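You operate a simulated robot arm through the tools that you are given. There is no shell and no other tool. Be economical: measure what you need, move in short steps, check, and stop when the job is done.

Carry out the task below with a simulated robot arm. There is one attempt and no reset: what you move stays moved.

## Task
Wind the reel's cable out and open the socket cover.
Fine: free the reel lock first, lock it again after; pull the strip lamp on. Where these are worked on the way, their far stop is far enough and under half their travel is too little: reel lock.

The check looks at the end state, three seconds after you hand in, the way a careful person would. Anything else that was tipped, shoved, dropped, spilled or broken makes it a failure. Lids that push on must go on centred and level and be pressed home; caps that screw on are set level and turned clockwise until they are tight.

## Robot
A 7-joint arm with a two-finger parallel gripper, fixed in place. Base frame: the origin is at the foot of the arm, x ahead of it, y to its left, z up. Units: mm, degrees, N and s.
With the tool pointing down near the work surface it reaches from about 380 to 900 mm from the base axis. Its first joint turns from -115.0 to 115.0 degrees. Payload 3.91 kg.
Tool frame: the origin (TCP) lies between the finger pads and is the grasp point; the fingertips stand 30 mm ahead of it; z points along the fingers, y is the line along which they close. Largest opening 110 mm; finger width 20, thickness 10; the body of the gripper, 48 by 112 mm, starts 55 mm behind the TCP.
Orientation is that of the tool frame in the base frame, as a unit quaternion [x, y, z, w]. With the fingers straight down and closing along the base's y, the tool's x points along the base's -x, its y along +y and its z along -z.

## Interface
- The arm moves only by the tool move_arm. Its argument "increments" is text: rows parted by semicolons, each of 6 numbers parted by spaces: the shift along the tool's x, y, z in units of 50 mm (1.0 is 50 mm), then the turn, a rotation vector about the tool's x, y, z in units of 5 degrees (1.0 is 5 degrees). In form: x y z wx wy wz; .... A call has 1 to 8 rows; each row shifts and turns the commanded pose from where the row before left it, along the tool's axes as they then stand. "hand" is the opening, from 0 (shut) to 1 (fully open), set as the call begins (left out, the last holds). A call with a number of a shift or a turn outside -1 to 1 is refused whole. Each row takes 0.2 s and may step no farther than 50 mm and 8.6 degrees from the row before; otherwise, or with a gripper value out of range, the whole call is refused. A pose out of reach is approached as far as the arm can. The call stops where the force on the tool passes 60 N (or 10 N more than at its start, if that is more) or the arm is blocked; 0.2 s more then pass. Each finger travels about 153 mm/s and halts on what it meets, pressing with about 26 N; the grip force reading is that of the motor and also rises with nothing between the fingers. The clock runs only during rows and for 0.2 s after the last one: add rows that do not move to give the fingers time. It gives the time, the measured TCP pose, the force on the tool (base axes), the opening and the grip force at its end, in the units of the frame above (readings bear some noise), with the torque about the TCP (base axes, N m) and any sound that the robot's microphone picked up.
- Cameras (640 x 400 px; columns grow to the right, rows downward): "scene" is fixed at [397.7, 500.5, 1925.1]; the picture's right is [-0.85, -0.53, 0.00], its down [-0.41, 0.66, -0.64] and it looks along [0.34, -0.54, -0.77] (base axes); focal length 345 px, centre (320, 200). "wrist" rides on the gripper at [72, 17, -103] in the tool frame; the picture's right is [-0.23, 0.97, 0.00], its down [-0.76, -0.18, -0.62] and it looks along [-0.61, -0.14, 0.78] (tool axes); focal length 222 px, centre (320, 200). There is no depth. A picture from a camera that has moved, and an enlarged one, comes with that camera's place and axes in the base frame and with its lens.
- grab_frame(camera): a new picture of that camera. It takes no simulated time.
- slide_trunk(by): slides the trunk up (or, below 0, down) by that many mm; the arm rides with it, the base frame stays. It gives what a move gives, with no picture.
- close_up(camera, box): a new picture of the part [left, top, right, bottom] of that camera's present view, enlarged. It takes no simulated time.
- finish_job(): hands the job in; it is judged then, once.

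Go step by step. Nothing tells you positions but the pictures and the camera data: compare them with the known pose of the tool, close in by small moves and look again before you grip or let go. The budget is 120 turns and 64 pictures, counting those below and the enlarged ones. Unless the task says otherwise, let go and move clear before handing in, and close with one line.

The tools are called after "Call:" as name(argument=value, ...) on one line, values as JSON. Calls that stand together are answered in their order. move_arm: Moves the arm, as the interface text tells. Its arguments: {"type":"object","properties":{"increments":{"type":"string"},"hand":{"type":"number"}},"required":["increments"]} The other tools are called the same way: slide_trunk (by) slides the trunk up or down; grab_frame (camera) takes a picture; close_up (camera, box) takes an enlarged picture of a part of a camera's view; finish_job () hands the job in.

At the start:

```text
time_s: 0.0
tool_pos: [553.2, -42.4, 1493.3]
tool_rot: [0.001, 1.0, -0.001, 0.0]
ft_force: [0.5, 0.6, -0.1]
wrist_torque: [-0.01, 0.03, 0.0]
opening: 109.9
gripper_force: 0.0
trunk travel left (down, up): [-900.0, 90.0]
```

scene: 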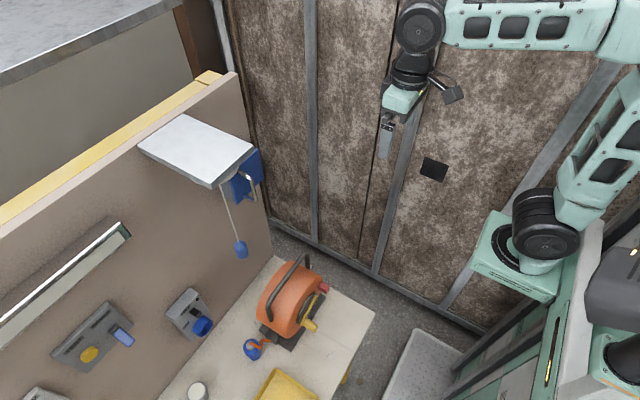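
wrist: 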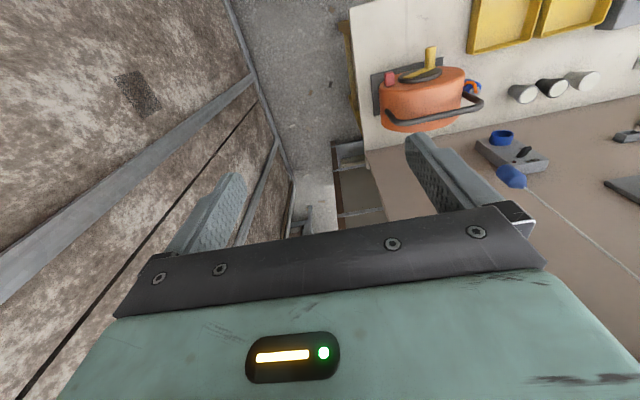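

I see a wall panel with a shelf, a pull cord, sockets, and an orange reel on a bench. I'll look closer at each before moving.

Call:
close_up(camera="scene", box=[220, 240, 380, 400])

Call:
close_up(camera="scene", box=[0, 200, 240, 400])

Call:
close_up(camera="scene", box=[130, 100, 290, 270])

Call:
close_up(camera="wrist", box=[330, 0, 640, 200])

```text
2.50 times, centred on (300, 320) of scene
camera zoom: at [397.7, 500.5, 1925.1], right [-0.85, -0.53, 0.0], down [-0.41, 0.66, -0.64], along [0.34, -0.54, -0.77], focal length 862 px, centre (370, -100)
```

zoom: 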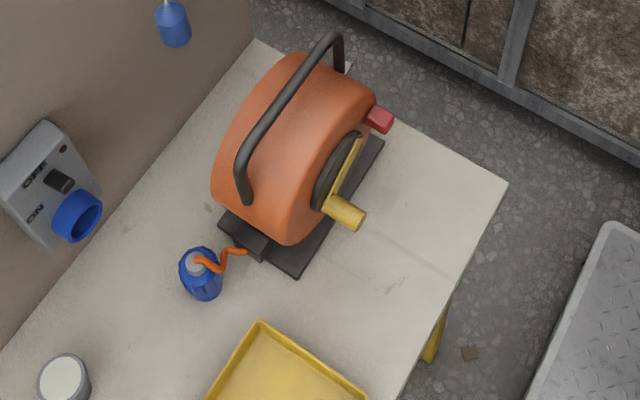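

```text
2.00 times, centred on (120, 300) of scene
camera zoom: at [397.7, 500.5, 1925.1], right [-0.85, -0.53, 0.0], down [-0.41, 0.66, -0.64], along [0.34, -0.54, -0.77], focal length 690 px, centre (720, 0)
```

zoom: 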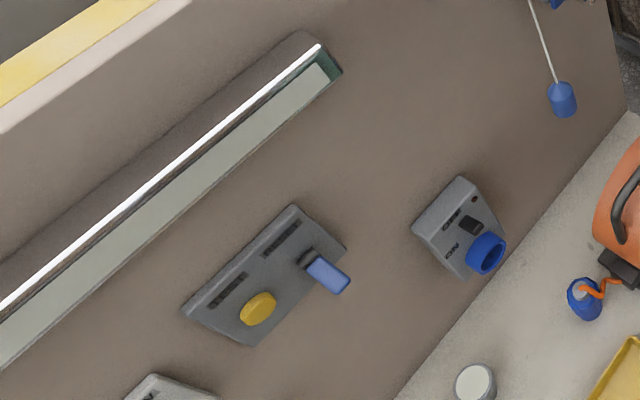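

```text
2.35 times, centred on (210, 185) of scene
camera zoom: at [397.7, 500.5, 1925.1], right [-0.85, -0.53, 0.0], down [-0.41, 0.66, -0.64], along [0.34, -0.54, -0.77], focal length 811 px, centre (579, 235)
```

zoom: 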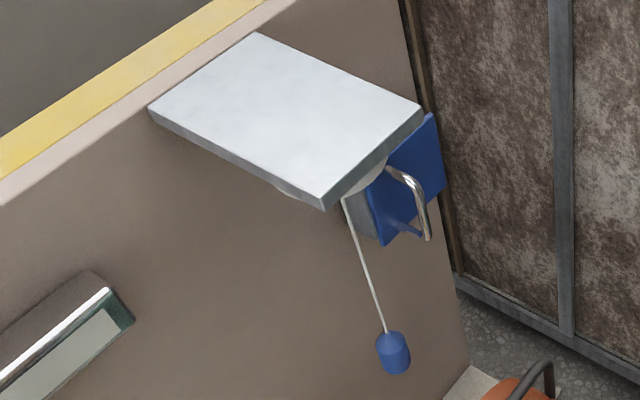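

```text
2.00 times, centred on (485, 100) of wrist
camera zoom: at [481.7, -25.8, 1595.8], right [0.23, 0.97, 0.0], down [0.76, -0.18, 0.62], along [0.61, -0.14, -0.78], focal length 444 px, centre (-10, 400)
```

zoom: 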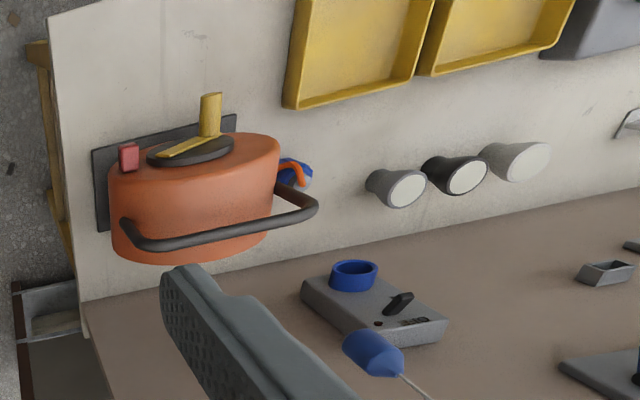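

The wall faces −x, with the bob near [764, 252, 1266] and the reel crank knob near [600, 223, 953]. I'll move the arm left for a better wrist view.

Call:
move_arm(increments="0.25 0.95 0 0 0 0;0.25 0.95 0 0 0 0;0.25 0.95 0 0 0 0;0.25 0.95 0 0 0 0;0.25 0.95 0 0 0 0;0.25 0.95 0 0 0 0;0.25 0.95 0 0 0 0;0.25 0.95 0 0 0 0", hand=0)

Call:
grab_frame(camera="wrist")

```text
time_s: 1.8
tool_pos: [452.0, 334.2, 1493.6]
tool_rot: [0.001, 1.0, 0.0, 0.001]
ft_force: [-0.7, -0.4, 0.7]
wrist_torque: [0.06, 0.02, -0.01]
opening: 0.0
gripper_force: 26.0
trunk travel left (down, up): [-900.0, 90.0]
```

```text
57 pictures are left
camera wrist: at [380.0, 351.1, 1596.6], right [0.23, 0.97, 0.0], down [0.76, -0.18, 0.62], along [0.61, -0.14, -0.78], focal length 222 px, centre (320, 200)
```

wrist: 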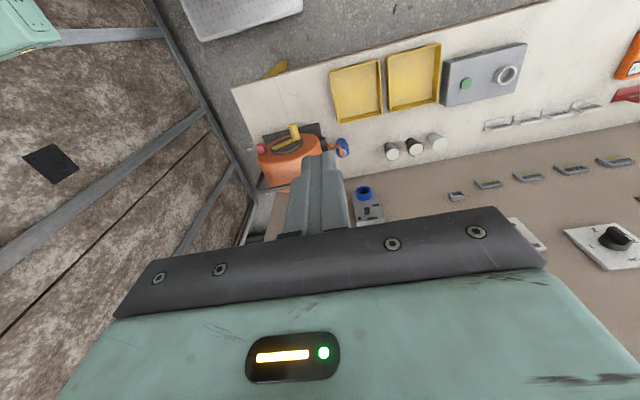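

The view is obstructed and upside down; I'll pitch the tool towards the wall and look again.

Call:
move_arm(increments="0 0 0 0 -1 0;0 0 0 0 -1 0;0 0 0 0 -1 0;0 0 0 0 -1 0;0 0 0 0 -1 0;0 0 0 0 -1 0;0 0 0 0 -1 0;0 0 0 0 -1 0")

Call:
grab_frame(camera="wrist")

```text
time_s: 3.6
tool_pos: [453.0, 336.7, 1493.4]
tool_rot: [0.0, 0.939, 0.0, 0.343]
ft_force: [-0.1, 0.5, -0.3]
wrist_torque: [0.01, -0.02, 0.0]
opening: 0.0
gripper_force: 26.3
trunk travel left (down, up): [-900.0, 90.0]
```

```text
56 pictures are left
camera wrist: at [332.1, 353.8, 1525.6], right [0.17, 0.97, 0.15], down [0.18, -0.18, 0.97], along [0.97, -0.14, -0.21], focal length 222 px, centre (320, 200)
```

wrist: 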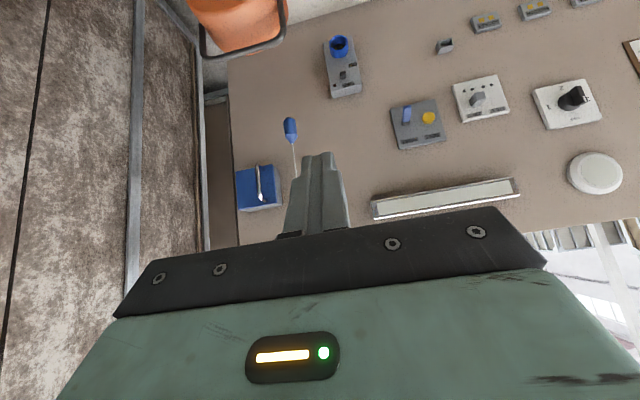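

I now see the whole wall (upside down). Close-ups of the fixtures.

Call:
close_up(camera="wrist", box=[225, 110, 325, 215])

Call:
close_up(camera="wrist", box=[300, 20, 460, 160])

```text
3.81 times, centred on (275, 162) of wrist
camera zoom: at [332.1, 353.8, 1525.6], right [0.17, 0.97, 0.15], down [0.18, -0.18, 0.97], along [0.97, -0.14, -0.21], focal length 846 px, centre (491, 343)
```

zoom: 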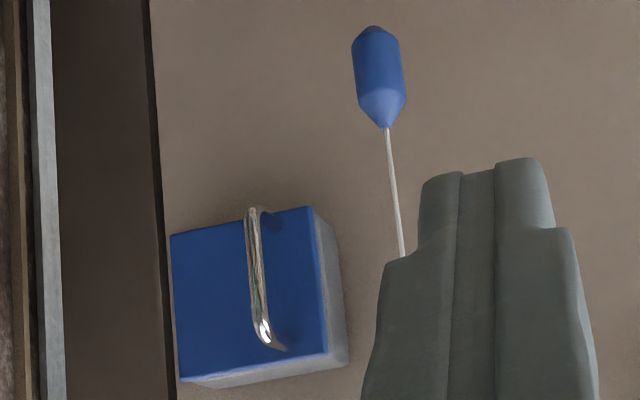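

```text
2.86 times, centred on (380, 90) of wrist
camera zoom: at [332.1, 353.8, 1525.6], right [0.17, 0.97, 0.15], down [0.18, -0.18, 0.97], along [0.97, -0.14, -0.21], focal length 635 px, centre (149, 514)
```

zoom: 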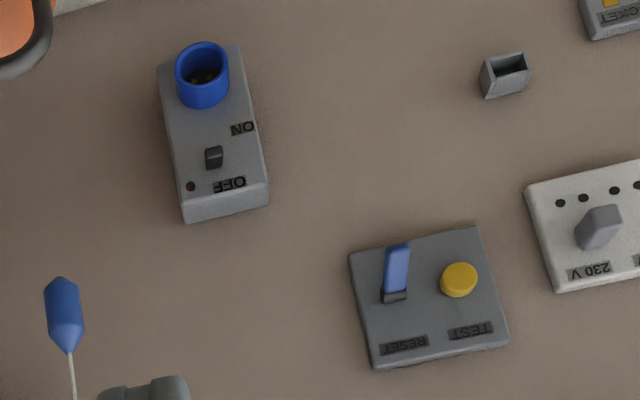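

Some plates are labelled, including one "SOCKET"; I'll zoom on the right part of this view.

Call:
close_up(camera="wrist", box=[420, 0, 640, 140])

Call:
close_up(camera="wrist", box=[360, 120, 640, 230])

```text
2.86 times, centred on (530, 70) of wrist
camera zoom: at [332.1, 353.8, 1525.6], right [0.17, 0.97, 0.15], down [0.18, -0.18, 0.97], along [0.97, -0.14, -0.21], focal length 635 px, centre (-280, 571)
```

zoom: 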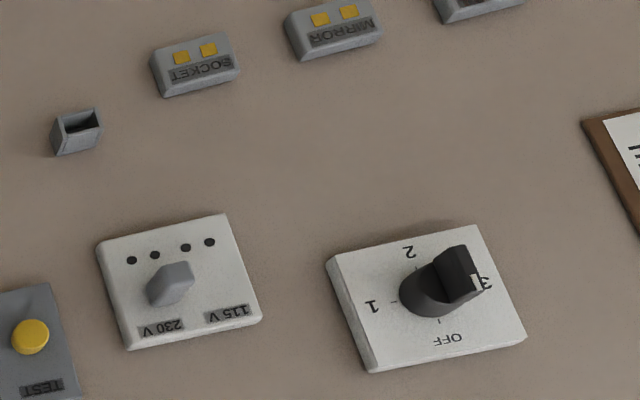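

```text
2.29 times, centred on (500, 175) of wrist
camera zoom: at [332.1, 353.8, 1525.6], right [0.17, 0.97, 0.15], down [0.18, -0.18, 0.97], along [0.97, -0.14, -0.21], focal length 508 px, centre (-91, 257)
```

zoom: 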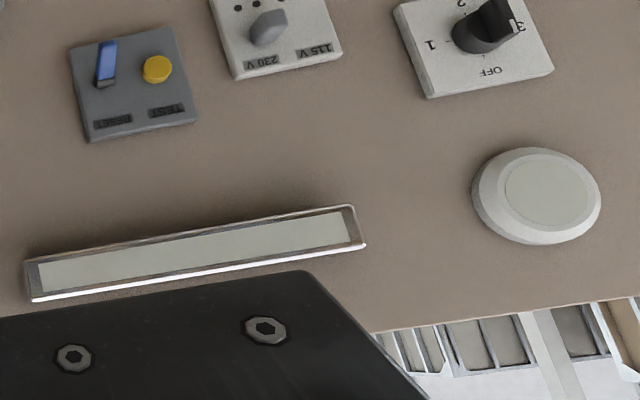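

The blue lid with a handle on the grey box (≈[815,138,1365]) is probably the socket cover, and the bob is the lamp pull. I'll finish pitching to horizontal and lower the trunk.

Call:
move_arm(increments="0 0 0 0 -1 0;0 0 0 0 -1 0;0 0 0 0 -1 0;0 0 0 0 -1 0;0 0 0 0 -1 0;0 0 0 0 -1 0;0 0 0 0 -1 0;0 0 0 0 -1 0")

Call:
move_arm(increments="0 0 0 0 -1 0;0 0 0 0 -1 0;0 -1 0 0 0 0;0 -1 0 0 0 0", hand=0.4)

Call:
slide_trunk(by=-130)

Call:
grab_frame(camera="wrist")

```text
time_s: 5.4
tool_pos: [459.2, 335.5, 1498.1]
tool_rot: [0.01, 0.765, -0.001, 0.644]
ft_force: [0.5, 0.7, 0.2]
wrist_torque: [0.0, 0.03, 0.05]
opening: 0.0
gripper_force: 26.2
trunk travel left (down, up): [-900.0, 90.0]
```

```text
time_s: 6.4
tool_pos: [470.4, 223.7, 1496.9]
tool_rot: [0.019, 0.705, -0.017, 0.709]
ft_force: [-0.9, -0.2, -0.5]
wrist_torque: [0.01, -0.04, -0.04]
opening: 44.4
gripper_force: 0.0
trunk travel left (down, up): [-900.0, 90.0]
```

```text
time_s: 8.0
tool_pos: [471.0, 223.7, 1364.0]
tool_rot: [0.018, 0.705, -0.018, 0.708]
ft_force: [-1.1, -0.4, 0.1]
wrist_torque: [0.02, -0.02, -0.02]
opening: 43.9
gripper_force: 0.0
trunk travel left (down, up): [-770.0, 220.0]
```

```text
51 pictures are left
camera wrist: at [368.6, 246.5, 1290.3], right [0.05, 0.97, 0.23], down [-0.63, -0.15, 0.76], along [0.77, -0.18, 0.61], focal length 222 px, centre (320, 200)
```

wrist: 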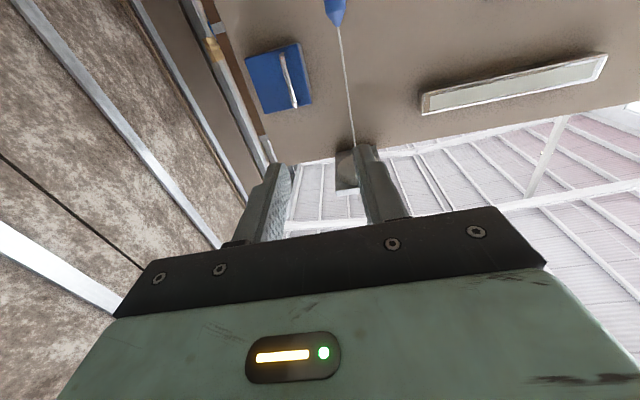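

The cover and cord are in view. Zoom on the cover to measure the handle.

Call:
close_up(camera="wrist", box=[230, 0, 370, 190])

Call:
move_arm(increments="0 -0.4 1 0 0 0;0 -0.4 0.9 0 0 0;0 -0.4 0.9 0 0 0;0 0 0 0 0 0", hand=0.6)

Call:
grab_frame(camera="wrist")

```text
2.11 times, centred on (300, 95) of wrist
camera zoom: at [368.6, 246.5, 1290.3], right [0.05, 0.97, 0.23], down [-0.63, -0.15, 0.76], along [0.77, -0.18, 0.61], focal length 468 px, centre (362, 421)
```

zoom: 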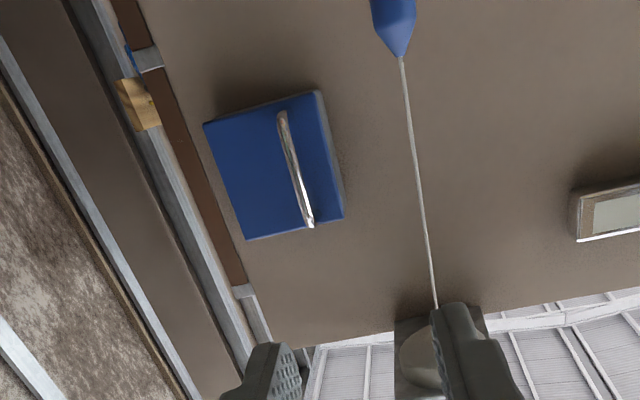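

```text
refused: row 1 steps farther than a row can; nothing moved
```

```text
49 pictures are left
camera wrist: at [368.6, 246.5, 1290.3], right [0.05, 0.97, 0.23], down [-0.63, -0.15, 0.76], along [0.77, -0.18, 0.61], focal length 222 px, centre (320, 200)
```

wrist: 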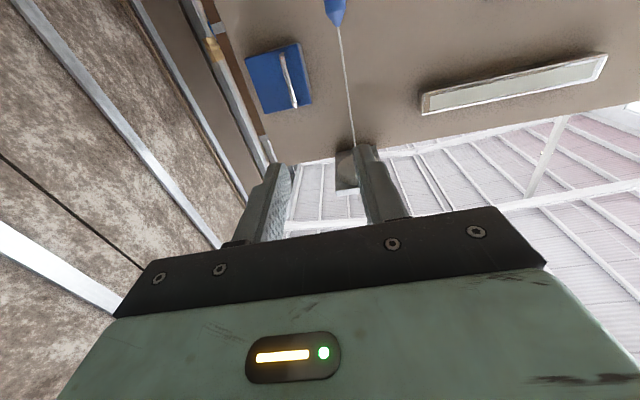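

Handle bar estimated at [795, 155, 1360], hinge likely on the −y side. I'll approach to x≈740 with the hand part-open.

Call:
move_arm(increments="0 -0.25 0.95 0 0 0;0 -0.25 0.95 0 0 0;0 -0.25 0.95 0 0 0;0 -0.25 0.95 0 0 0;0 -0.25 0.95 0 0 0;0 -0.25 0.9 0 0 0;0 0 0 0 0 0", hand=0.6)

Call:
grab_frame(camera="wrist")

```text
time_s: 9.6
tool_pos: [736.8, 159.9, 1363.5]
tool_rot: [0.0, 0.707, 0.0, 0.707]
ft_force: [0.4, 0.3, 1.1]
wrist_torque: [0.01, 0.04, 0.02]
opening: 66.3
gripper_force: 0.0
trunk travel left (down, up): [-770.0, 220.0]
```

```text
48 pictures are left
camera wrist: at [634.2, 177.6, 1291.0], right [0.0, 0.97, 0.23], down [-0.62, -0.18, 0.76], along [0.78, -0.14, 0.61], focal length 222 px, centre (320, 200)
```

wrist: 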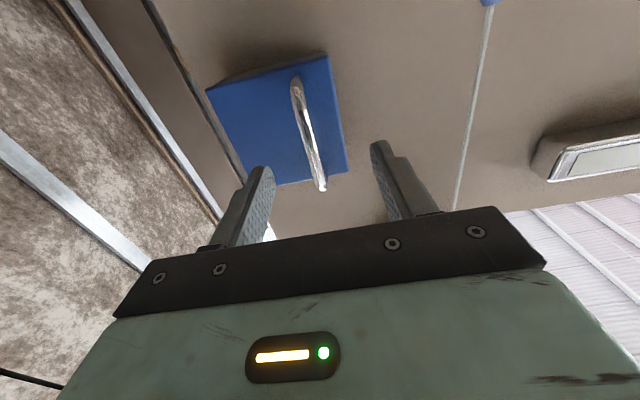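

Bar aligns at y≈154, z 1317–1402. I'll go in to x≈785 and close.

Call:
move_arm(increments="0.05 -0.05 0.5 0 0 0;0 -0.05 0.5 0 0 0;0 0 0 0 0 0")

Call:
move_arm(increments="0 0 0 0 0 0;0 0 0 0 0 0;0 0 0 0 0 0", hand=0)

Call:
grab_frame(camera="wrist")

```text
time_s: 10.4
tool_pos: [787.1, 156.0, 1361.9]
tool_rot: [0.0, 0.707, 0.0, 0.707]
ft_force: [0.4, -1.4, 0.4]
wrist_torque: [0.01, 0.01, 0.0]
opening: 66.0
gripper_force: 0.1
trunk travel left (down, up): [-770.0, 220.0]
```

```text
time_s: 11.2
tool_pos: [787.2, 155.2, 1361.9]
tool_rot: [0.0, 0.707, 0.0, 0.707]
ft_force: [0.5, -2.8, -0.8]
wrist_torque: [-0.02, -0.13, 0.01]
opening: 9.5
gripper_force: 44.5
trunk travel left (down, up): [-770.0, 220.0]
```

```text
47 pictures are left
camera wrist: at [683.8, 172.2, 1288.7], right [0.0, 0.97, 0.23], down [-0.62, -0.18, 0.76], along [0.78, -0.14, 0.61], focal length 222 px, centre (320, 200)
```

wrist: 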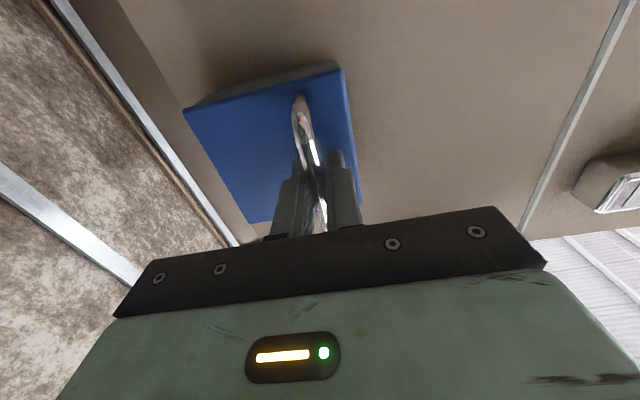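

Handle is gripped (9.5 mm). I'll swing it 20° about an assumed hinge at [830, 92] and check forces.

Call:
move_arm(increments="0 -0.075 -0.11 -1 0 0;0 -0.075 -0.11 -1 0 0;0 -0.075 -0.11 -1 0 0;0 -0.075 -0.11 -1 0 0")

Call:
grab_frame(camera="wrist")

```text
time_s: 12.2
tool_pos: [765.4, 139.5, 1361.2]
tool_rot: [-0.123, 0.696, 0.123, 0.696]
ft_force: [0.2, -0.9, 8.6]
wrist_torque: [0.07, -0.26, -0.08]
opening: 9.6
gripper_force: 44.9
trunk travel left (down, up): [-770.0, 220.0]
```

```text
46 pictures are left
camera wrist: at [662.7, 119.4, 1288.4], right [-0.33, 0.91, 0.23], down [-0.53, -0.38, 0.76], along [0.78, 0.14, 0.61], focal length 222 px, centre (320, 200)
```

wrist: 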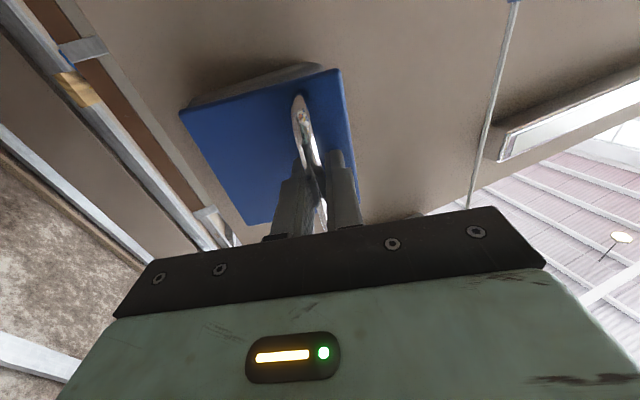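

The lid follows with little force, so the hinge guess holds. Continuing 40° more.

Call:
move_arm(increments="0 -0.075 -0.11 -1 0 0;0 -0.075 -0.11 -1 0 0;0 -0.075 -0.11 -1 0 0;0 -0.075 -0.11 -1 0 0;0 -0.075 -0.11 -1 0 0;0 -0.075 -0.11 -1 0 0;0 -0.075 -0.11 -1 0 0;0 -0.075 -0.11 -1 0 0")

Call:
grab_frame(camera="scene")

```text
time_s: 14.0
tool_pos: [765.6, 138.7, 1361.8]
tool_rot: [-0.122, 0.696, 0.122, 0.697]
ft_force: [-0.5, 2.1, 15.2]
wrist_torque: [0.06, -0.09, -0.02]
opening: 9.0
gripper_force: 45.1
out of reach, approached as far as the arm can: row 1, 2, 3, 4, 5, 6, 7, 8
trunk travel left (down, up): [-770.0, 220.0]
```

```text
45 pictures are left
```

scene: 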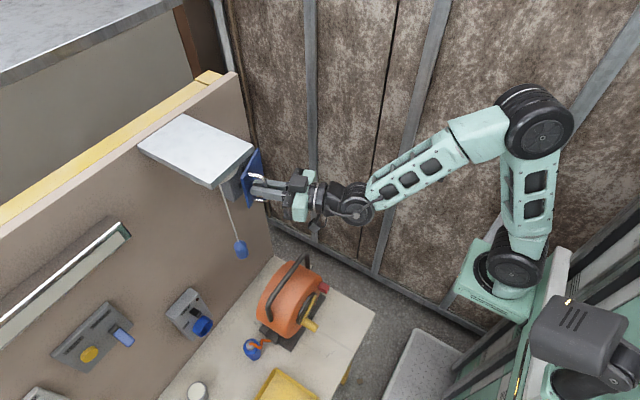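

The arm hit an orientation limit at 20°. I'll undo the rotation while keeping the position, letting the bar pivot in the fingers; testing first with a few rows.

Call:
move_arm(increments="0 0 0 1 0 0;0 0 0 1 0 0;0 0 0 1 0 0")

```text
time_s: 14.8
tool_pos: [765.9, 139.2, 1360.7]
tool_rot: [-0.03, 0.706, 0.031, 0.707]
ft_force: [-0.2, 3.5, 11.7]
wrist_torque: [0.06, -0.42, 0.11]
opening: 9.3
gripper_force: 45.4
trunk travel left (down, up): [-770.0, 220.0]
```

Orientation back to ~5° with position held and the lid ~20° open. Now translating along the arc with fixed orientation.

Call:
move_arm(increments="0 -0.171 -0.077 0 0 0;0 -0.171 -0.077 0 0 0;0 -0.171 -0.077 0 0 0;0 -0.175 -0.033 0 0 0;0 -0.175 -0.033 0 0 0;0 -0.175 -0.033 0 0 0")

Call:
grab_frame(camera="wrist")

```text
time_s: 16.2
tool_pos: [752.8, 81.4, 1361.3]
tool_rot: [-0.028, 0.706, 0.028, 0.707]
ft_force: [-34.9, -0.1, -4.8]
wrist_torque: [-0.02, -0.34, -0.05]
opening: 9.4
gripper_force: 45.3
trunk travel left (down, up): [-770.0, 220.0]
```

```text
44 pictures are left
camera wrist: at [648.1, 90.1, 1288.6], right [-0.08, 0.97, 0.23], down [-0.61, -0.23, 0.76], along [0.79, -0.08, 0.61], focal length 222 px, centre (320, 200)
```

wrist: 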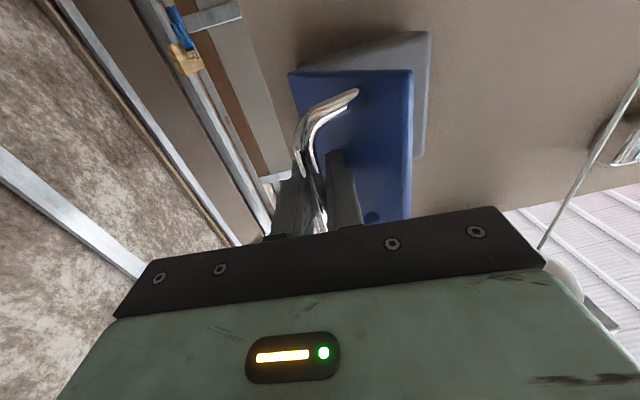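

Lid is about 60° open with the finger now touching it. I'll release, back out, then push the lid further from its inside.

Call:
move_arm(increments="0 0 -0.1 0 0 0;0 0 0 0 0 0;0 0 -0.5 0 0 0;0 0 -1 0 0 0;0 0 -0.6 0 0 0;0 0 0 0 0 0", hand=0.25)

Call:
grab_frame(camera="wrist")

```text
time_s: 17.6
tool_pos: [645.7, 77.5, 1361.4]
tool_rot: [-0.031, 0.707, 0.031, 0.706]
ft_force: [0.7, 0.1, -0.4]
wrist_torque: [0.02, -0.01, -0.02]
opening: 27.4
gripper_force: 0.1
trunk travel left (down, up): [-770.0, 220.0]
```

```text
43 pictures are left
camera wrist: at [541.2, 85.2, 1288.6], right [-0.08, 0.97, 0.23], down [-0.61, -0.23, 0.76], along [0.79, -0.07, 0.61], focal length 222 px, centre (320, 200)
```

wrist: 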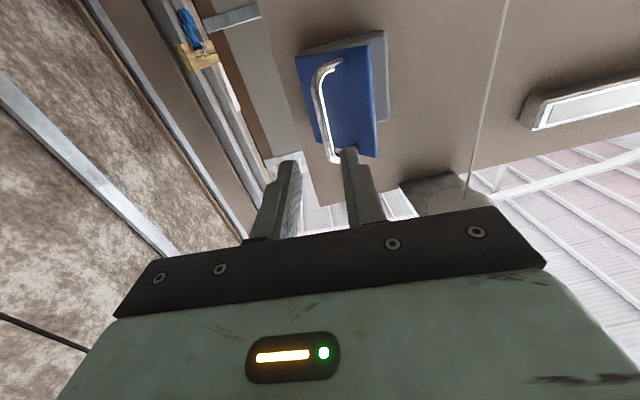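

Lid rests at ~55° open. I'll close the fingers, go around to the +y side, enter behind the lid's free edge and push it toward −y.

Call:
move_arm(increments="0 0 0 1 0 0;0 0.9 0 0 0 0;0 0.9 0 0 0 0;0 0 0.8 0 0 0;0 0 0.8 0 0 0;0 0 0.75 0 0 0;0 0 0 0 0 0", hand=0)

Call:
grab_frame(camera="wrist")

```text
time_s: 19.2
tool_pos: [761.7, 166.4, 1361.4]
tool_rot: [0.0, 0.707, 0.0, 0.707]
ft_force: [0.7, -0.1, -0.5]
wrist_torque: [0.02, -0.02, -0.02]
opening: 0.0
gripper_force: 26.3
trunk travel left (down, up): [-770.0, 220.0]
```

```text
42 pictures are left
camera wrist: at [659.0, 183.6, 1287.5], right [0.0, 0.97, 0.23], down [-0.62, -0.18, 0.76], along [0.78, -0.14, 0.61], focal length 222 px, centre (320, 200)
```

wrist: 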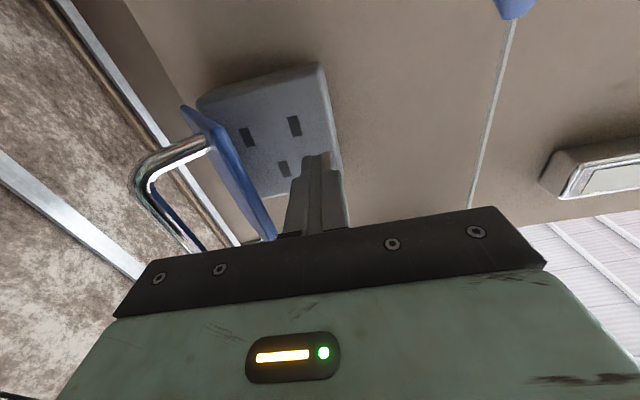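

The socket is revealed behind the lid. Pushing the lid further open toward −y.

Call:
move_arm(increments="0 -0.4 0 0 0 0;0 -0.4 0 0 0 0;0 -0.4 0 0 0 0;0 -0.3 0 0 0 0;0 -0.3 0 0 0 0")

Call:
grab_frame(camera="wrist")

```text
time_s: 20.4
tool_pos: [763.3, 78.2, 1360.6]
tool_rot: [-0.002, 0.707, 0.003, 0.707]
ft_force: [4.4, 16.1, 2.0]
wrist_torque: [-0.02, -0.04, 0.53]
opening: 0.0
gripper_force: 26.1
trunk travel left (down, up): [-770.0, 220.0]
```

```text
41 pictures are left
camera wrist: at [658.9, 95.6, 1287.6], right [-0.01, 0.97, 0.23], down [-0.62, -0.18, 0.76], along [0.78, -0.13, 0.61], focal length 222 px, centre (320, 200)
```

wrist: 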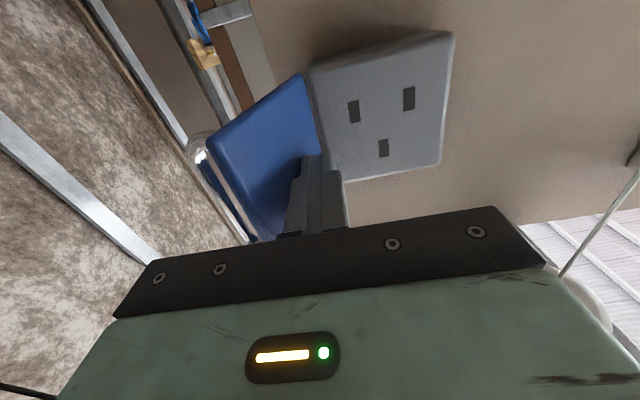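

Lid is well past 90°. One small extra push to find its stop, then back off.

Call:
move_arm(increments="0 -0.2 0 0 0 0;0 0.3 0 0 0 0;0 0 -0.8 0 0 0;0 0 -0.8 0 0 0;0 0 0 0 0 0")

Call:
grab_frame(camera="wrist")

```text
time_s: 21.6
tool_pos: [683.4, 79.8, 1360.1]
tool_rot: [0.001, 0.707, -0.001, 0.707]
ft_force: [0.3, -1.1, 0.4]
wrist_torque: [-0.02, 0.0, 0.03]
opening: 0.0
gripper_force: 26.2
trunk travel left (down, up): [-770.0, 220.0]
```

```text
40 pictures are left
camera wrist: at [580.5, 96.6, 1287.0], right [0.0, 0.97, 0.23], down [-0.62, -0.18, 0.76], along [0.78, -0.14, 0.61], focal length 222 px, centre (320, 200)
```

wrist: 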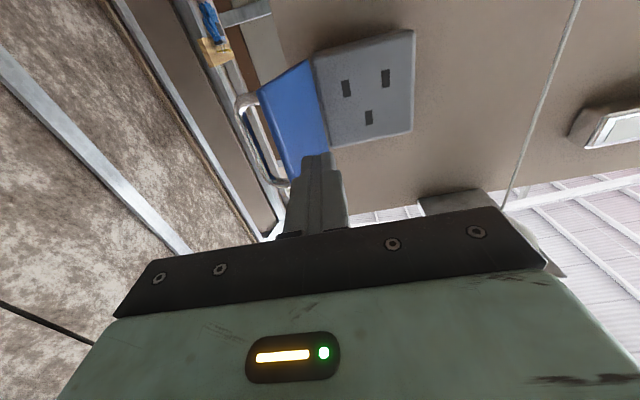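

Lid stays open past 90°. Next the lamp's pull bob near [764, 252, 1266]: back off, lower and shift left.

Call:
move_arm(increments="0 0 -0.6 0 0 0;0 0.9 0 0 0 0;0 0.9 0 0 0 0;0 0.9 0 0 0 0;0 0.7 0 0 0 0;0 0 0 0 0 0", hand=0.6)

Call:
slide_trunk(by=-94)

Call:
grab_frame(camera="wrist")

```text
time_s: 23.0
tool_pos: [650.6, 250.2, 1360.5]
tool_rot: [0.0, 0.707, 0.0, 0.707]
ft_force: [-0.7, 0.9, 0.0]
wrist_torque: [0.0, 0.04, 0.0]
opening: 66.1
gripper_force: 0.0
trunk travel left (down, up): [-770.0, 220.0]
```

```text
time_s: 24.3
tool_pos: [651.0, 249.9, 1268.2]
tool_rot: [0.0, 0.708, 0.0, 0.707]
ft_force: [-0.3, -0.4, -0.9]
wrist_torque: [0.01, -0.03, 0.01]
opening: 66.2
gripper_force: 0.0
trunk travel left (down, up): [-676.0, 314.0]
```

```text
39 pictures are left
camera wrist: at [547.8, 266.7, 1194.5], right [0.0, 0.97, 0.23], down [-0.62, -0.18, 0.76], along [0.78, -0.14, 0.61], focal length 222 px, centre (320, 200)
```

wrist: 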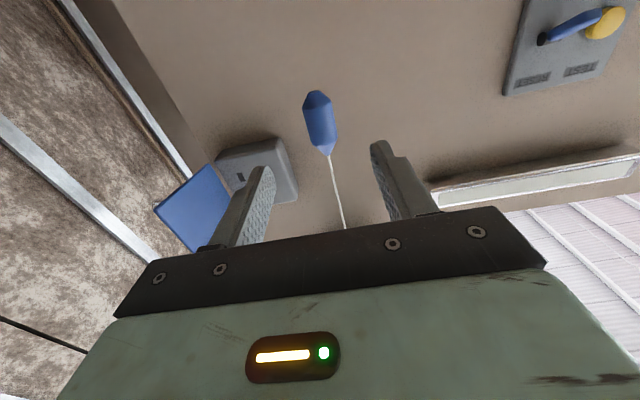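

Bob confirmed at ≈[764, 251, 1269]. Moving in, gripping.

Call:
move_arm(increments="0 0 0.8 0 0 0;0 0.02 0.8 0 0 0;0 0 0.64 0 0 0;0 0 0 0 0 0")

Call:
move_arm(increments="0 0 0 0 0 0;0 0 0 0 0 0;0 0 0 0 0 0", hand=0)

Call:
grab_frame(camera="wrist")

```text
time_s: 25.3
tool_pos: [761.7, 250.1, 1269.1]
tool_rot: [0.0, 0.707, 0.001, 0.707]
ft_force: [0.3, 0.8, -0.2]
wrist_torque: [0.0, -0.01, 0.03]
opening: 66.0
gripper_force: 0.0
trunk travel left (down, up): [-676.0, 314.0]
```

```text
time_s: 26.1
tool_pos: [762.8, 249.1, 1267.6]
tool_rot: [0.0, 0.707, 0.0, 0.707]
ft_force: [1.5, -1.4, 0.4]
wrist_torque: [-0.07, 0.02, -0.01]
opening: 26.0
gripper_force: 44.9
trunk travel left (down, up): [-676.0, 314.0]
```

```text
38 pictures are left
camera wrist: at [659.1, 267.2, 1195.1], right [0.0, 0.97, 0.23], down [-0.62, -0.18, 0.76], along [0.78, -0.14, 0.61], focal length 222 px, centre (320, 200)
```

wrist: 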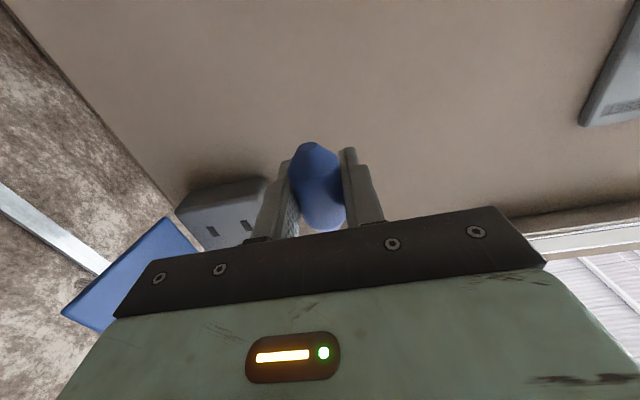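

Bob gripped (26 mm). Pull straight down in small steps (tool +x is down).

Call:
move_arm(increments="0.2 0 0 0 0 0;0.2 0 0 0 0 0;0.2 0 0 0 0 0")

```text
time_s: 26.9
tool_pos: [760.7, 249.3, 1239.0]
tool_rot: [0.001, 0.706, 0.001, 0.709]
ft_force: [-2.1, -6.4, 26.0]
wrist_torque: [0.04, -0.17, -0.07]
opening: 27.3
gripper_force: 44.1
trunk travel left (down, up): [-676.0, 314.0]
```

Call:
move_arm(increments="0.15 0 0 0 0 0;0.15 0 0 0 0 0;0 0 0 0 0 0")

Call:
grab_frame(camera="scene")

```text
time_s: 27.7
tool_pos: [762.6, 252.3, 1219.4]
tool_rot: [-0.001, 0.709, 0.0, 0.706]
ft_force: [-0.5, 0.2, -0.2]
wrist_torque: [0.04, -0.02, 0.03]
opening: 0.0
gripper_force: 37.6
trunk travel left (down, up): [-676.0, 314.0]
```

```text
37 pictures are left
```

scene: 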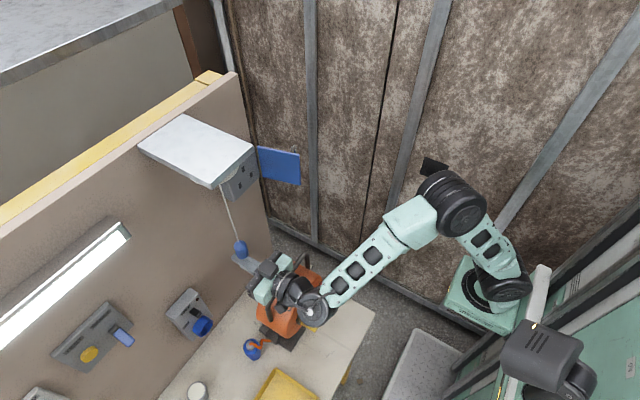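

The strip lamp is lit and the cover is open. Now retreat and go down to look at the reel front (crank ≈[600,223,953], red lock ≈[626,118,979], bench top z≈865).

Call:
move_arm(increments="0 0 -1 0 0 0;0 0 -1 0 0 0;0 -0.2 -0.95 0 0 0;0 -0.2 -0.95 0 0 0;0 -0.3 -0.9 0 0 0;0 -0.3 -0.7 0 0 0;0 0 0 0 0 0")

Call:
slide_trunk(by=-210)

Call:
grab_frame(camera="wrist")

```text
time_s: 29.3
tool_pos: [487.4, 201.8, 1222.5]
tool_rot: [0.0, 0.707, 0.0, 0.707]
ft_force: [0.4, -0.2, 0.0]
wrist_torque: [-0.02, 0.01, -0.01]
opening: 0.0
gripper_force: 37.9
trunk travel left (down, up): [-676.0, 314.0]
```

```text
time_s: 31.5
tool_pos: [487.4, 203.0, 1011.8]
tool_rot: [0.0, 0.707, 0.0, 0.707]
ft_force: [-0.6, -1.4, -0.2]
wrist_torque: [0.01, 0.01, -0.01]
opening: 0.0
gripper_force: 37.5
trunk travel left (down, up): [-466.0, 524.0]
```

```text
36 pictures are left
camera wrist: at [384.1, 220.0, 939.5], right [0.0, 0.97, 0.23], down [-0.62, -0.18, 0.76], along [0.78, -0.14, 0.61], focal length 222 px, centre (320, 200)
```

wrist: 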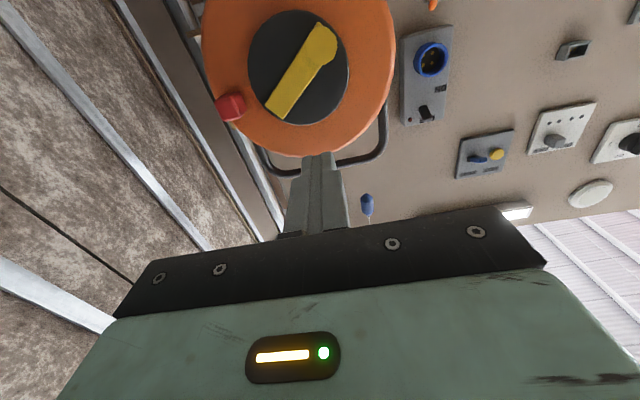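

Call:
close_up(camera="wrist", box=[190, 0, 450, 160])

```text
2.46 times, centred on (320, 80) of wrist
camera zoom: at [384.1, 220.0, 939.5], right [0.0, 0.97, 0.23], down [-0.62, -0.18, 0.76], along [0.78, -0.14, 0.61], focal length 547 px, centre (320, 495)
```

zoom: 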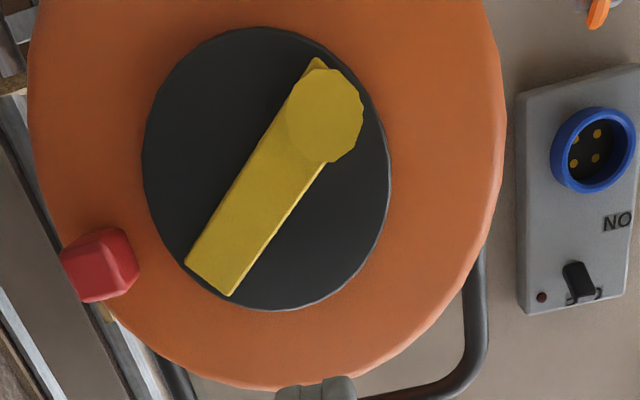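

The knob is ≈[595,220,955], crank axis ≈[y 192, z 970]. I need to know how the red lock moves; zooming on it from the scene.

Call:
close_up(camera="scene", box=[270, 250, 350, 350])

Call:
close_up(camera="wrist", box=[205, 80, 265, 140])

```text
4.00 times, centred on (310, 300) of scene
camera zoom: at [397.7, 500.5, 1925.1], right [-0.85, -0.53, 0.0], down [-0.41, 0.66, -0.64], along [0.34, -0.54, -0.77], focal length 1379 px, centre (360, -200)
```

zoom: 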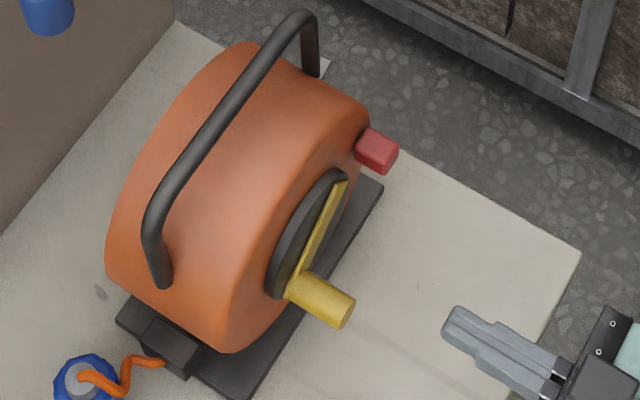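

```text
6.67 times, centred on (235, 110) of wrist
camera zoom: at [384.1, 220.0, 939.5], right [0.0, 0.97, 0.23], down [-0.62, -0.18, 0.76], along [0.78, -0.14, 0.61], focal length 1481 px, centre (887, 800)
```

zoom: 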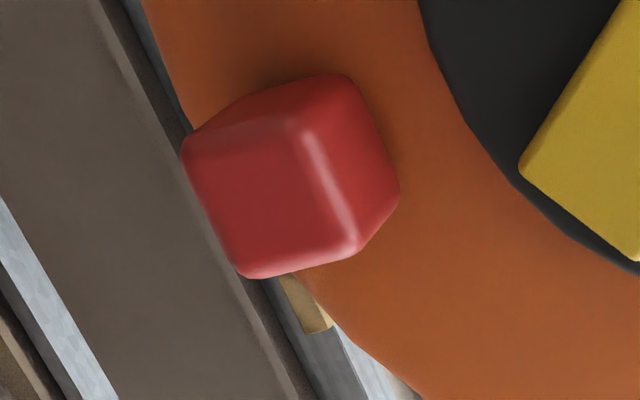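

The red lock is a ~25 mm block sticking out of the reel's front at ≈[616,115,985]. I'll approach it, hand at 45 mm, and look.

Call:
move_arm(increments="0.18 -0.8 0 0 0 0;0.18 -0.8 0.2 0 0 0;0.18 -0.16 0.6 0 0 0;0 0 0.6 0 0 0;0 0 0 0 0 0", hand=0.41)

Call:
grab_frame(camera="wrist")

```text
time_s: 32.7
tool_pos: [560.5, 121.5, 989.5]
tool_rot: [0.001, 0.707, -0.001, 0.707]
ft_force: [0.8, 0.5, -0.6]
wrist_torque: [-0.01, -0.03, 0.03]
opening: 45.3
gripper_force: 0.1
out of reach, approached as far as the arm can: row 2
trunk travel left (down, up): [-466.0, 524.0]
```

```text
32 pictures are left
camera wrist: at [456.5, 139.5, 916.5], right [0.0, 0.97, 0.23], down [-0.62, -0.18, 0.76], along [0.78, -0.14, 0.61], focal length 222 px, centre (320, 200)
```

wrist: 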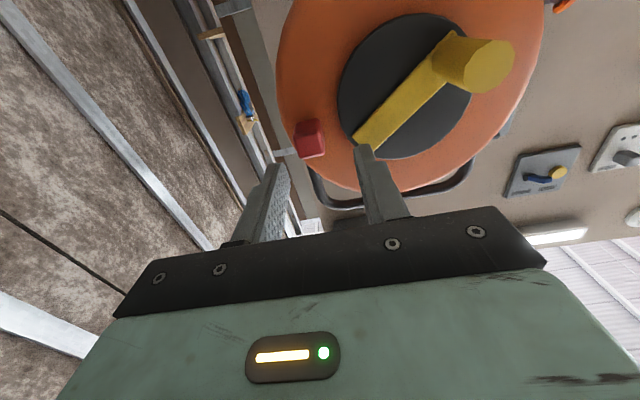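

Block confirmed at ≈[616,116,984]. Moving in and gripping it.

Call:
move_arm(increments="0.1 -0.11 0.4 0 0 0;0 0 0.4 0 0 0;0 0 0.12 0 0 0;0 0 0 0 0 0")

Call:
move_arm(increments="0 0 0 0 0 0;0 0 0 0 0 0", hand=0)

Call:
close_up(camera="wrist", box=[240, 60, 480, 220])

```text
time_s: 33.7
tool_pos: [600.7, 118.8, 985.0]
tool_rot: [-0.003, 0.707, 0.002, 0.707]
ft_force: [-56.0, -6.5, -1.4]
wrist_torque: [-0.17, 0.23, 1.16]
opening: 41.6
gripper_force: 0.1
trunk travel left (down, up): [-466.0, 524.0]
```

```text
time_s: 34.3
tool_pos: [601.0, 122.1, 983.9]
tool_rot: [-0.004, 0.708, 0.003, 0.706]
ft_force: [-54.6, 12.9, -8.1]
wrist_torque: [-0.24, 0.45, 1.83]
opening: 35.6
gripper_force: 25.8
trunk travel left (down, up): [-466.0, 524.0]
```

```text
2.50 times, centred on (360, 140) of wrist
camera zoom: at [498.1, 137.5, 911.5], right [-0.01, 0.97, 0.23], down [-0.62, -0.18, 0.76], along [0.78, -0.13, 0.61], focal length 555 px, centre (220, 350)
```

zoom: 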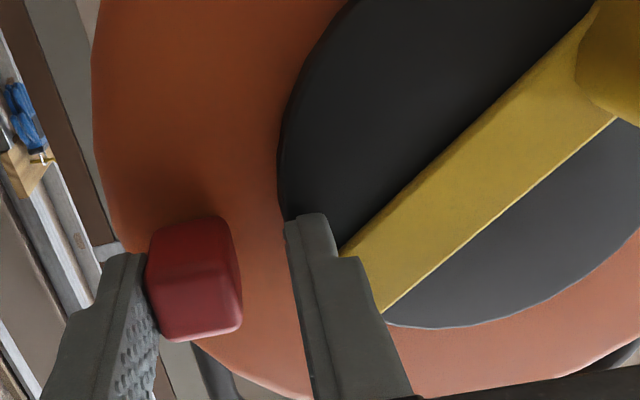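

The +y finger met the black disc (face ≈x 631). I'll back off ~5 mm, re-centre and grip the outer part of the block.

Call:
move_arm(increments="0 0 -0.25 0 0 0;0 -0.1 0 0 0 0;0 0 0 0 0 0", hand=0.36)

Call:
move_arm(increments="0 0 0 0 0 0;0 0 0 0 0 0;0 0 0 0 0 0", hand=0)

```text
time_s: 35.1
tool_pos: [594.1, 111.7, 984.4]
tool_rot: [0.0, 0.707, 0.0, 0.707]
ft_force: [0.4, -0.1, -1.1]
wrist_torque: [0.04, -0.02, 0.01]
opening: 39.7
gripper_force: 0.1
trunk travel left (down, up): [-466.0, 524.0]
```

```text
time_s: 35.9
tool_pos: [592.8, 115.5, 984.9]
tool_rot: [-0.001, 0.707, 0.001, 0.707]
ft_force: [10.4, 18.0, 1.4]
wrist_torque: [0.08, 0.26, 0.42]
opening: 22.0
gripper_force: 45.0
trunk travel left (down, up): [-466.0, 524.0]
```

Gripped (22 mm). Relax the sideways load, then probe small motions.

Call:
move_arm(increments="0 0.1 0 0 0 0;0 0 0 0 0 0")

Call:
move_arm(increments="0 0 -0.1 0 0 0;0 0 0 0 0 0")

```text
time_s: 36.5
tool_pos: [593.0, 115.4, 983.8]
tool_rot: [0.002, 0.707, -0.003, 0.707]
ft_force: [-3.3, -12.4, -0.5]
wrist_torque: [-0.03, -0.83, -0.32]
opening: 21.7
gripper_force: 44.5
trunk travel left (down, up): [-466.0, 524.0]
```

```text
time_s: 37.1
tool_pos: [590.9, 115.0, 983.8]
tool_rot: [0.004, 0.707, -0.003, 0.707]
ft_force: [31.2, -18.4, 5.3]
wrist_torque: [-0.13, -0.14, -0.26]
opening: 21.9
gripper_force: 44.4
trunk travel left (down, up): [-466.0, 524.0]
```

Stiff to pulling and sideways. Probing push in, then up.

Call:
move_arm(increments="0 -0.05 0.2 0 0 0;0 0 0 0 0 0")

Call:
move_arm(increments="-0.1 0 -0.1 0 0 0;0 0 0 0 0 0")

Call:
move_arm(increments="0.2 0 0 0 0 0;0 0 0 0 0 0")

```text
time_s: 37.7
tool_pos: [596.1, 115.8, 983.1]
tool_rot: [0.0, 0.708, 0.0, 0.707]
ft_force: [-33.4, -23.7, -0.6]
wrist_torque: [-0.02, 0.11, -0.92]
opening: 21.7
gripper_force: 45.0
trunk travel left (down, up): [-466.0, 524.0]
```

```text
time_s: 38.3
tool_pos: [595.6, 116.4, 988.1]
tool_rot: [0.002, 0.707, 0.0, 0.708]
ft_force: [32.5, -10.4, -0.9]
wrist_torque: [-0.17, 0.0, 0.55]
opening: 22.1
gripper_force: 44.7
trunk travel left (down, up): [-466.0, 524.0]
```

```text
time_s: 38.9
tool_pos: [595.7, 116.1, 983.2]
tool_rot: [0.002, 0.705, 0.0, 0.709]
ft_force: [21.2, -18.4, 24.4]
wrist_torque: [-0.31, -0.61, -0.2]
opening: 22.0
gripper_force: 45.3
trunk travel left (down, up): [-466.0, 524.0]
```

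It slides upward freely. Relaxing side loads and sliding up in small steps to its stop.

Call:
move_arm(increments="-0.2 -0.06 0.05 0 0 0;-0.1 0 0 0 0 0;-0.1 0 0 0 0 0")

Call:
move_arm(increments="-0.1 0 0 0 0 0;-0.1 0 0 0 0 0")

```text
time_s: 39.7
tool_pos: [595.3, 114.7, 1000.0]
tool_rot: [-0.002, 0.707, 0.002, 0.707]
ft_force: [-3.1, -1.1, -0.7]
wrist_torque: [0.03, 1.39, -0.06]
opening: 21.4
gripper_force: 44.9
trunk travel left (down, up): [-466.0, 524.0]
```

```text
time_s: 40.3
tool_pos: [593.7, 114.1, 1008.8]
tool_rot: [-0.001, 0.708, -0.001, 0.706]
ft_force: [-19.2, 0.9, -15.5]
wrist_torque: [0.12, -0.57, -0.07]
opening: 22.1
gripper_force: 44.8
trunk travel left (down, up): [-466.0, 524.0]
```

Call:
close_up(camera="wrist", box=[200, 0, 480, 220])

```text
1.82 times, centred on (340, 110) of wrist
camera zoom: at [490.9, 131.6, 935.8], right [0.0, 0.97, 0.23], down [-0.62, -0.18, 0.76], along [0.78, -0.14, 0.6], focal length 404 px, centre (284, 364)
```

zoom: 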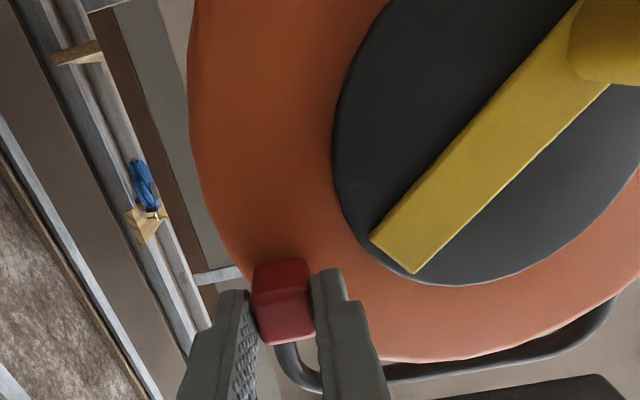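

The block has moved up with the fingers. Nudging up to confirm the stop.

Call:
move_arm(increments="-0.12 0 0 0 0 0;0 0 0 0 0 0")

```text
time_s: 40.9
tool_pos: [596.9, 116.3, 1013.7]
tool_rot: [-0.001, 0.709, -0.001, 0.705]
ft_force: [-6.7, 5.1, -31.8]
wrist_torque: [0.13, 0.76, 0.02]
opening: 21.8
gripper_force: 45.3
trunk travel left (down, up): [-466.0, 524.0]
```

Block at its upper stop (~27 mm travel). Release, back off, and shift to in front of the crank knob at ≈[588,220,953].

Call:
move_arm(increments="0 0 0 0 0 0;0 0 -0.3 0 0 0;0 0 -0.8 0 0 0;0.31 0.53 0 0 0 0;0.31 0.53 0 0 0 0;0.31 0.53 0 0 0 0;0.31 0.53 0 0 0 0;0 0 0 0 0 0", hand=0.36)

Call:
grab_frame(camera="wrist")

```text
time_s: 42.7
tool_pos: [542.2, 220.1, 954.4]
tool_rot: [0.0, 0.707, 0.0, 0.707]
ft_force: [0.2, -0.3, 0.3]
wrist_torque: [-0.03, -0.03, 0.0]
opening: 39.5
gripper_force: 0.0
trunk travel left (down, up): [-466.0, 524.0]
```

```text
29 pictures are left
camera wrist: at [437.7, 237.4, 881.4], right [0.0, 0.97, 0.23], down [-0.62, -0.18, 0.76], along [0.78, -0.14, 0.61], focal length 222 px, centre (320, 200)
```

wrist: 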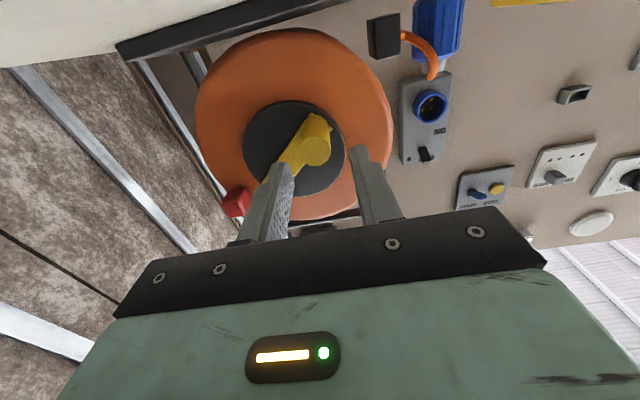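

Lock is up. The wrist camera would run close to the bench at the bottom of the crank circle, so I'll pitch the tool 30° down before gripping the knob.

Call:
move_arm(increments="0 0 0 0 1 0;0 0 0 0 1 0;0 0 0 0 1 0;0 0 0 0 1 0;0 0 0 0 1 0;0 0 0 0 1 0;0 0 0 0 0 0")

Call:
grab_frame(camera="wrist")

```text
time_s: 44.3
tool_pos: [541.9, 220.1, 954.0]
tool_rot: [0.0, 0.866, 0.0, 0.499]
ft_force: [0.0, 0.0, -0.3]
wrist_torque: [-0.01, -0.02, 0.01]
opening: 39.5
gripper_force: 0.1
trunk travel left (down, up): [-466.0, 524.0]
```

```text
28 pictures are left
camera wrist: at [415.4, 237.0, 941.6], right [0.11, 0.97, 0.2], down [-0.16, -0.18, 0.97], along [0.98, -0.14, 0.13], focal length 222 px, centre (320, 200)
```

wrist: 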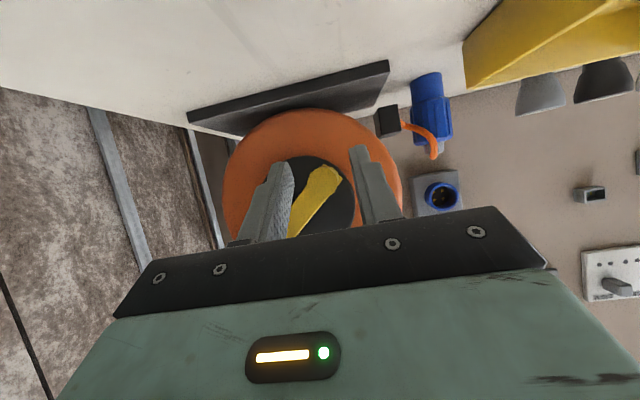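

Knob sits between the fingers. Advance along base +x and grip.

Call:
move_arm(increments="-0.225 0 0.415 0 0 0;-0.225 0 0.415 0 0 0;0 0 0 0 0 0")

Call:
move_arm(increments="0 0 0 0 0 0;0 0 0 0 0 0", hand=0)

Call:
grab_frame(camera="wrist")

```text
time_s: 45.1
tool_pos: [588.0, 218.8, 950.4]
tool_rot: [0.0, 0.866, 0.001, 0.5]
ft_force: [0.1, 0.5, 0.3]
wrist_torque: [0.0, 0.01, 0.02]
opening: 39.8
gripper_force: 0.1
trunk travel left (down, up): [-466.0, 524.0]
```

```text
time_s: 45.7
tool_pos: [588.8, 218.2, 951.6]
tool_rot: [0.0, 0.865, 0.0, 0.502]
ft_force: [1.9, -5.8, 5.4]
wrist_torque: [-0.02, -0.03, -0.1]
opening: 23.8
gripper_force: 45.2
trunk travel left (down, up): [-466.0, 524.0]
```

```text
27 pictures are left
camera wrist: at [463.1, 236.2, 939.6], right [0.12, 0.97, 0.2], down [-0.16, -0.18, 0.97], along [0.98, -0.14, 0.14], focal length 222 px, centre (320, 200)
```

wrist: 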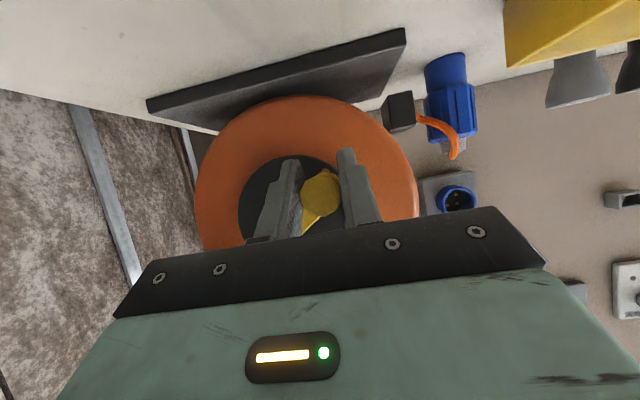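

Knob gripped (24 mm). Test a 30° turn upward on the +y side (the way that would feed cable out at the bottom towards the plug).

Call:
move_arm(increments="-0.133 0.064 -0.077 0 0 0;-0.144 0.022 -0.083 0 0 0;0 0 0 0 0 0")

```text
time_s: 46.5
tool_pos: [589.2, 223.8, 966.4]
tool_rot: [0.0, 0.867, 0.0, 0.499]
ft_force: [-2.2, -6.6, -9.2]
wrist_torque: [0.31, 0.73, -0.11]
opening: 23.8
gripper_force: 44.8
trunk travel left (down, up): [-466.0, 524.0]
```

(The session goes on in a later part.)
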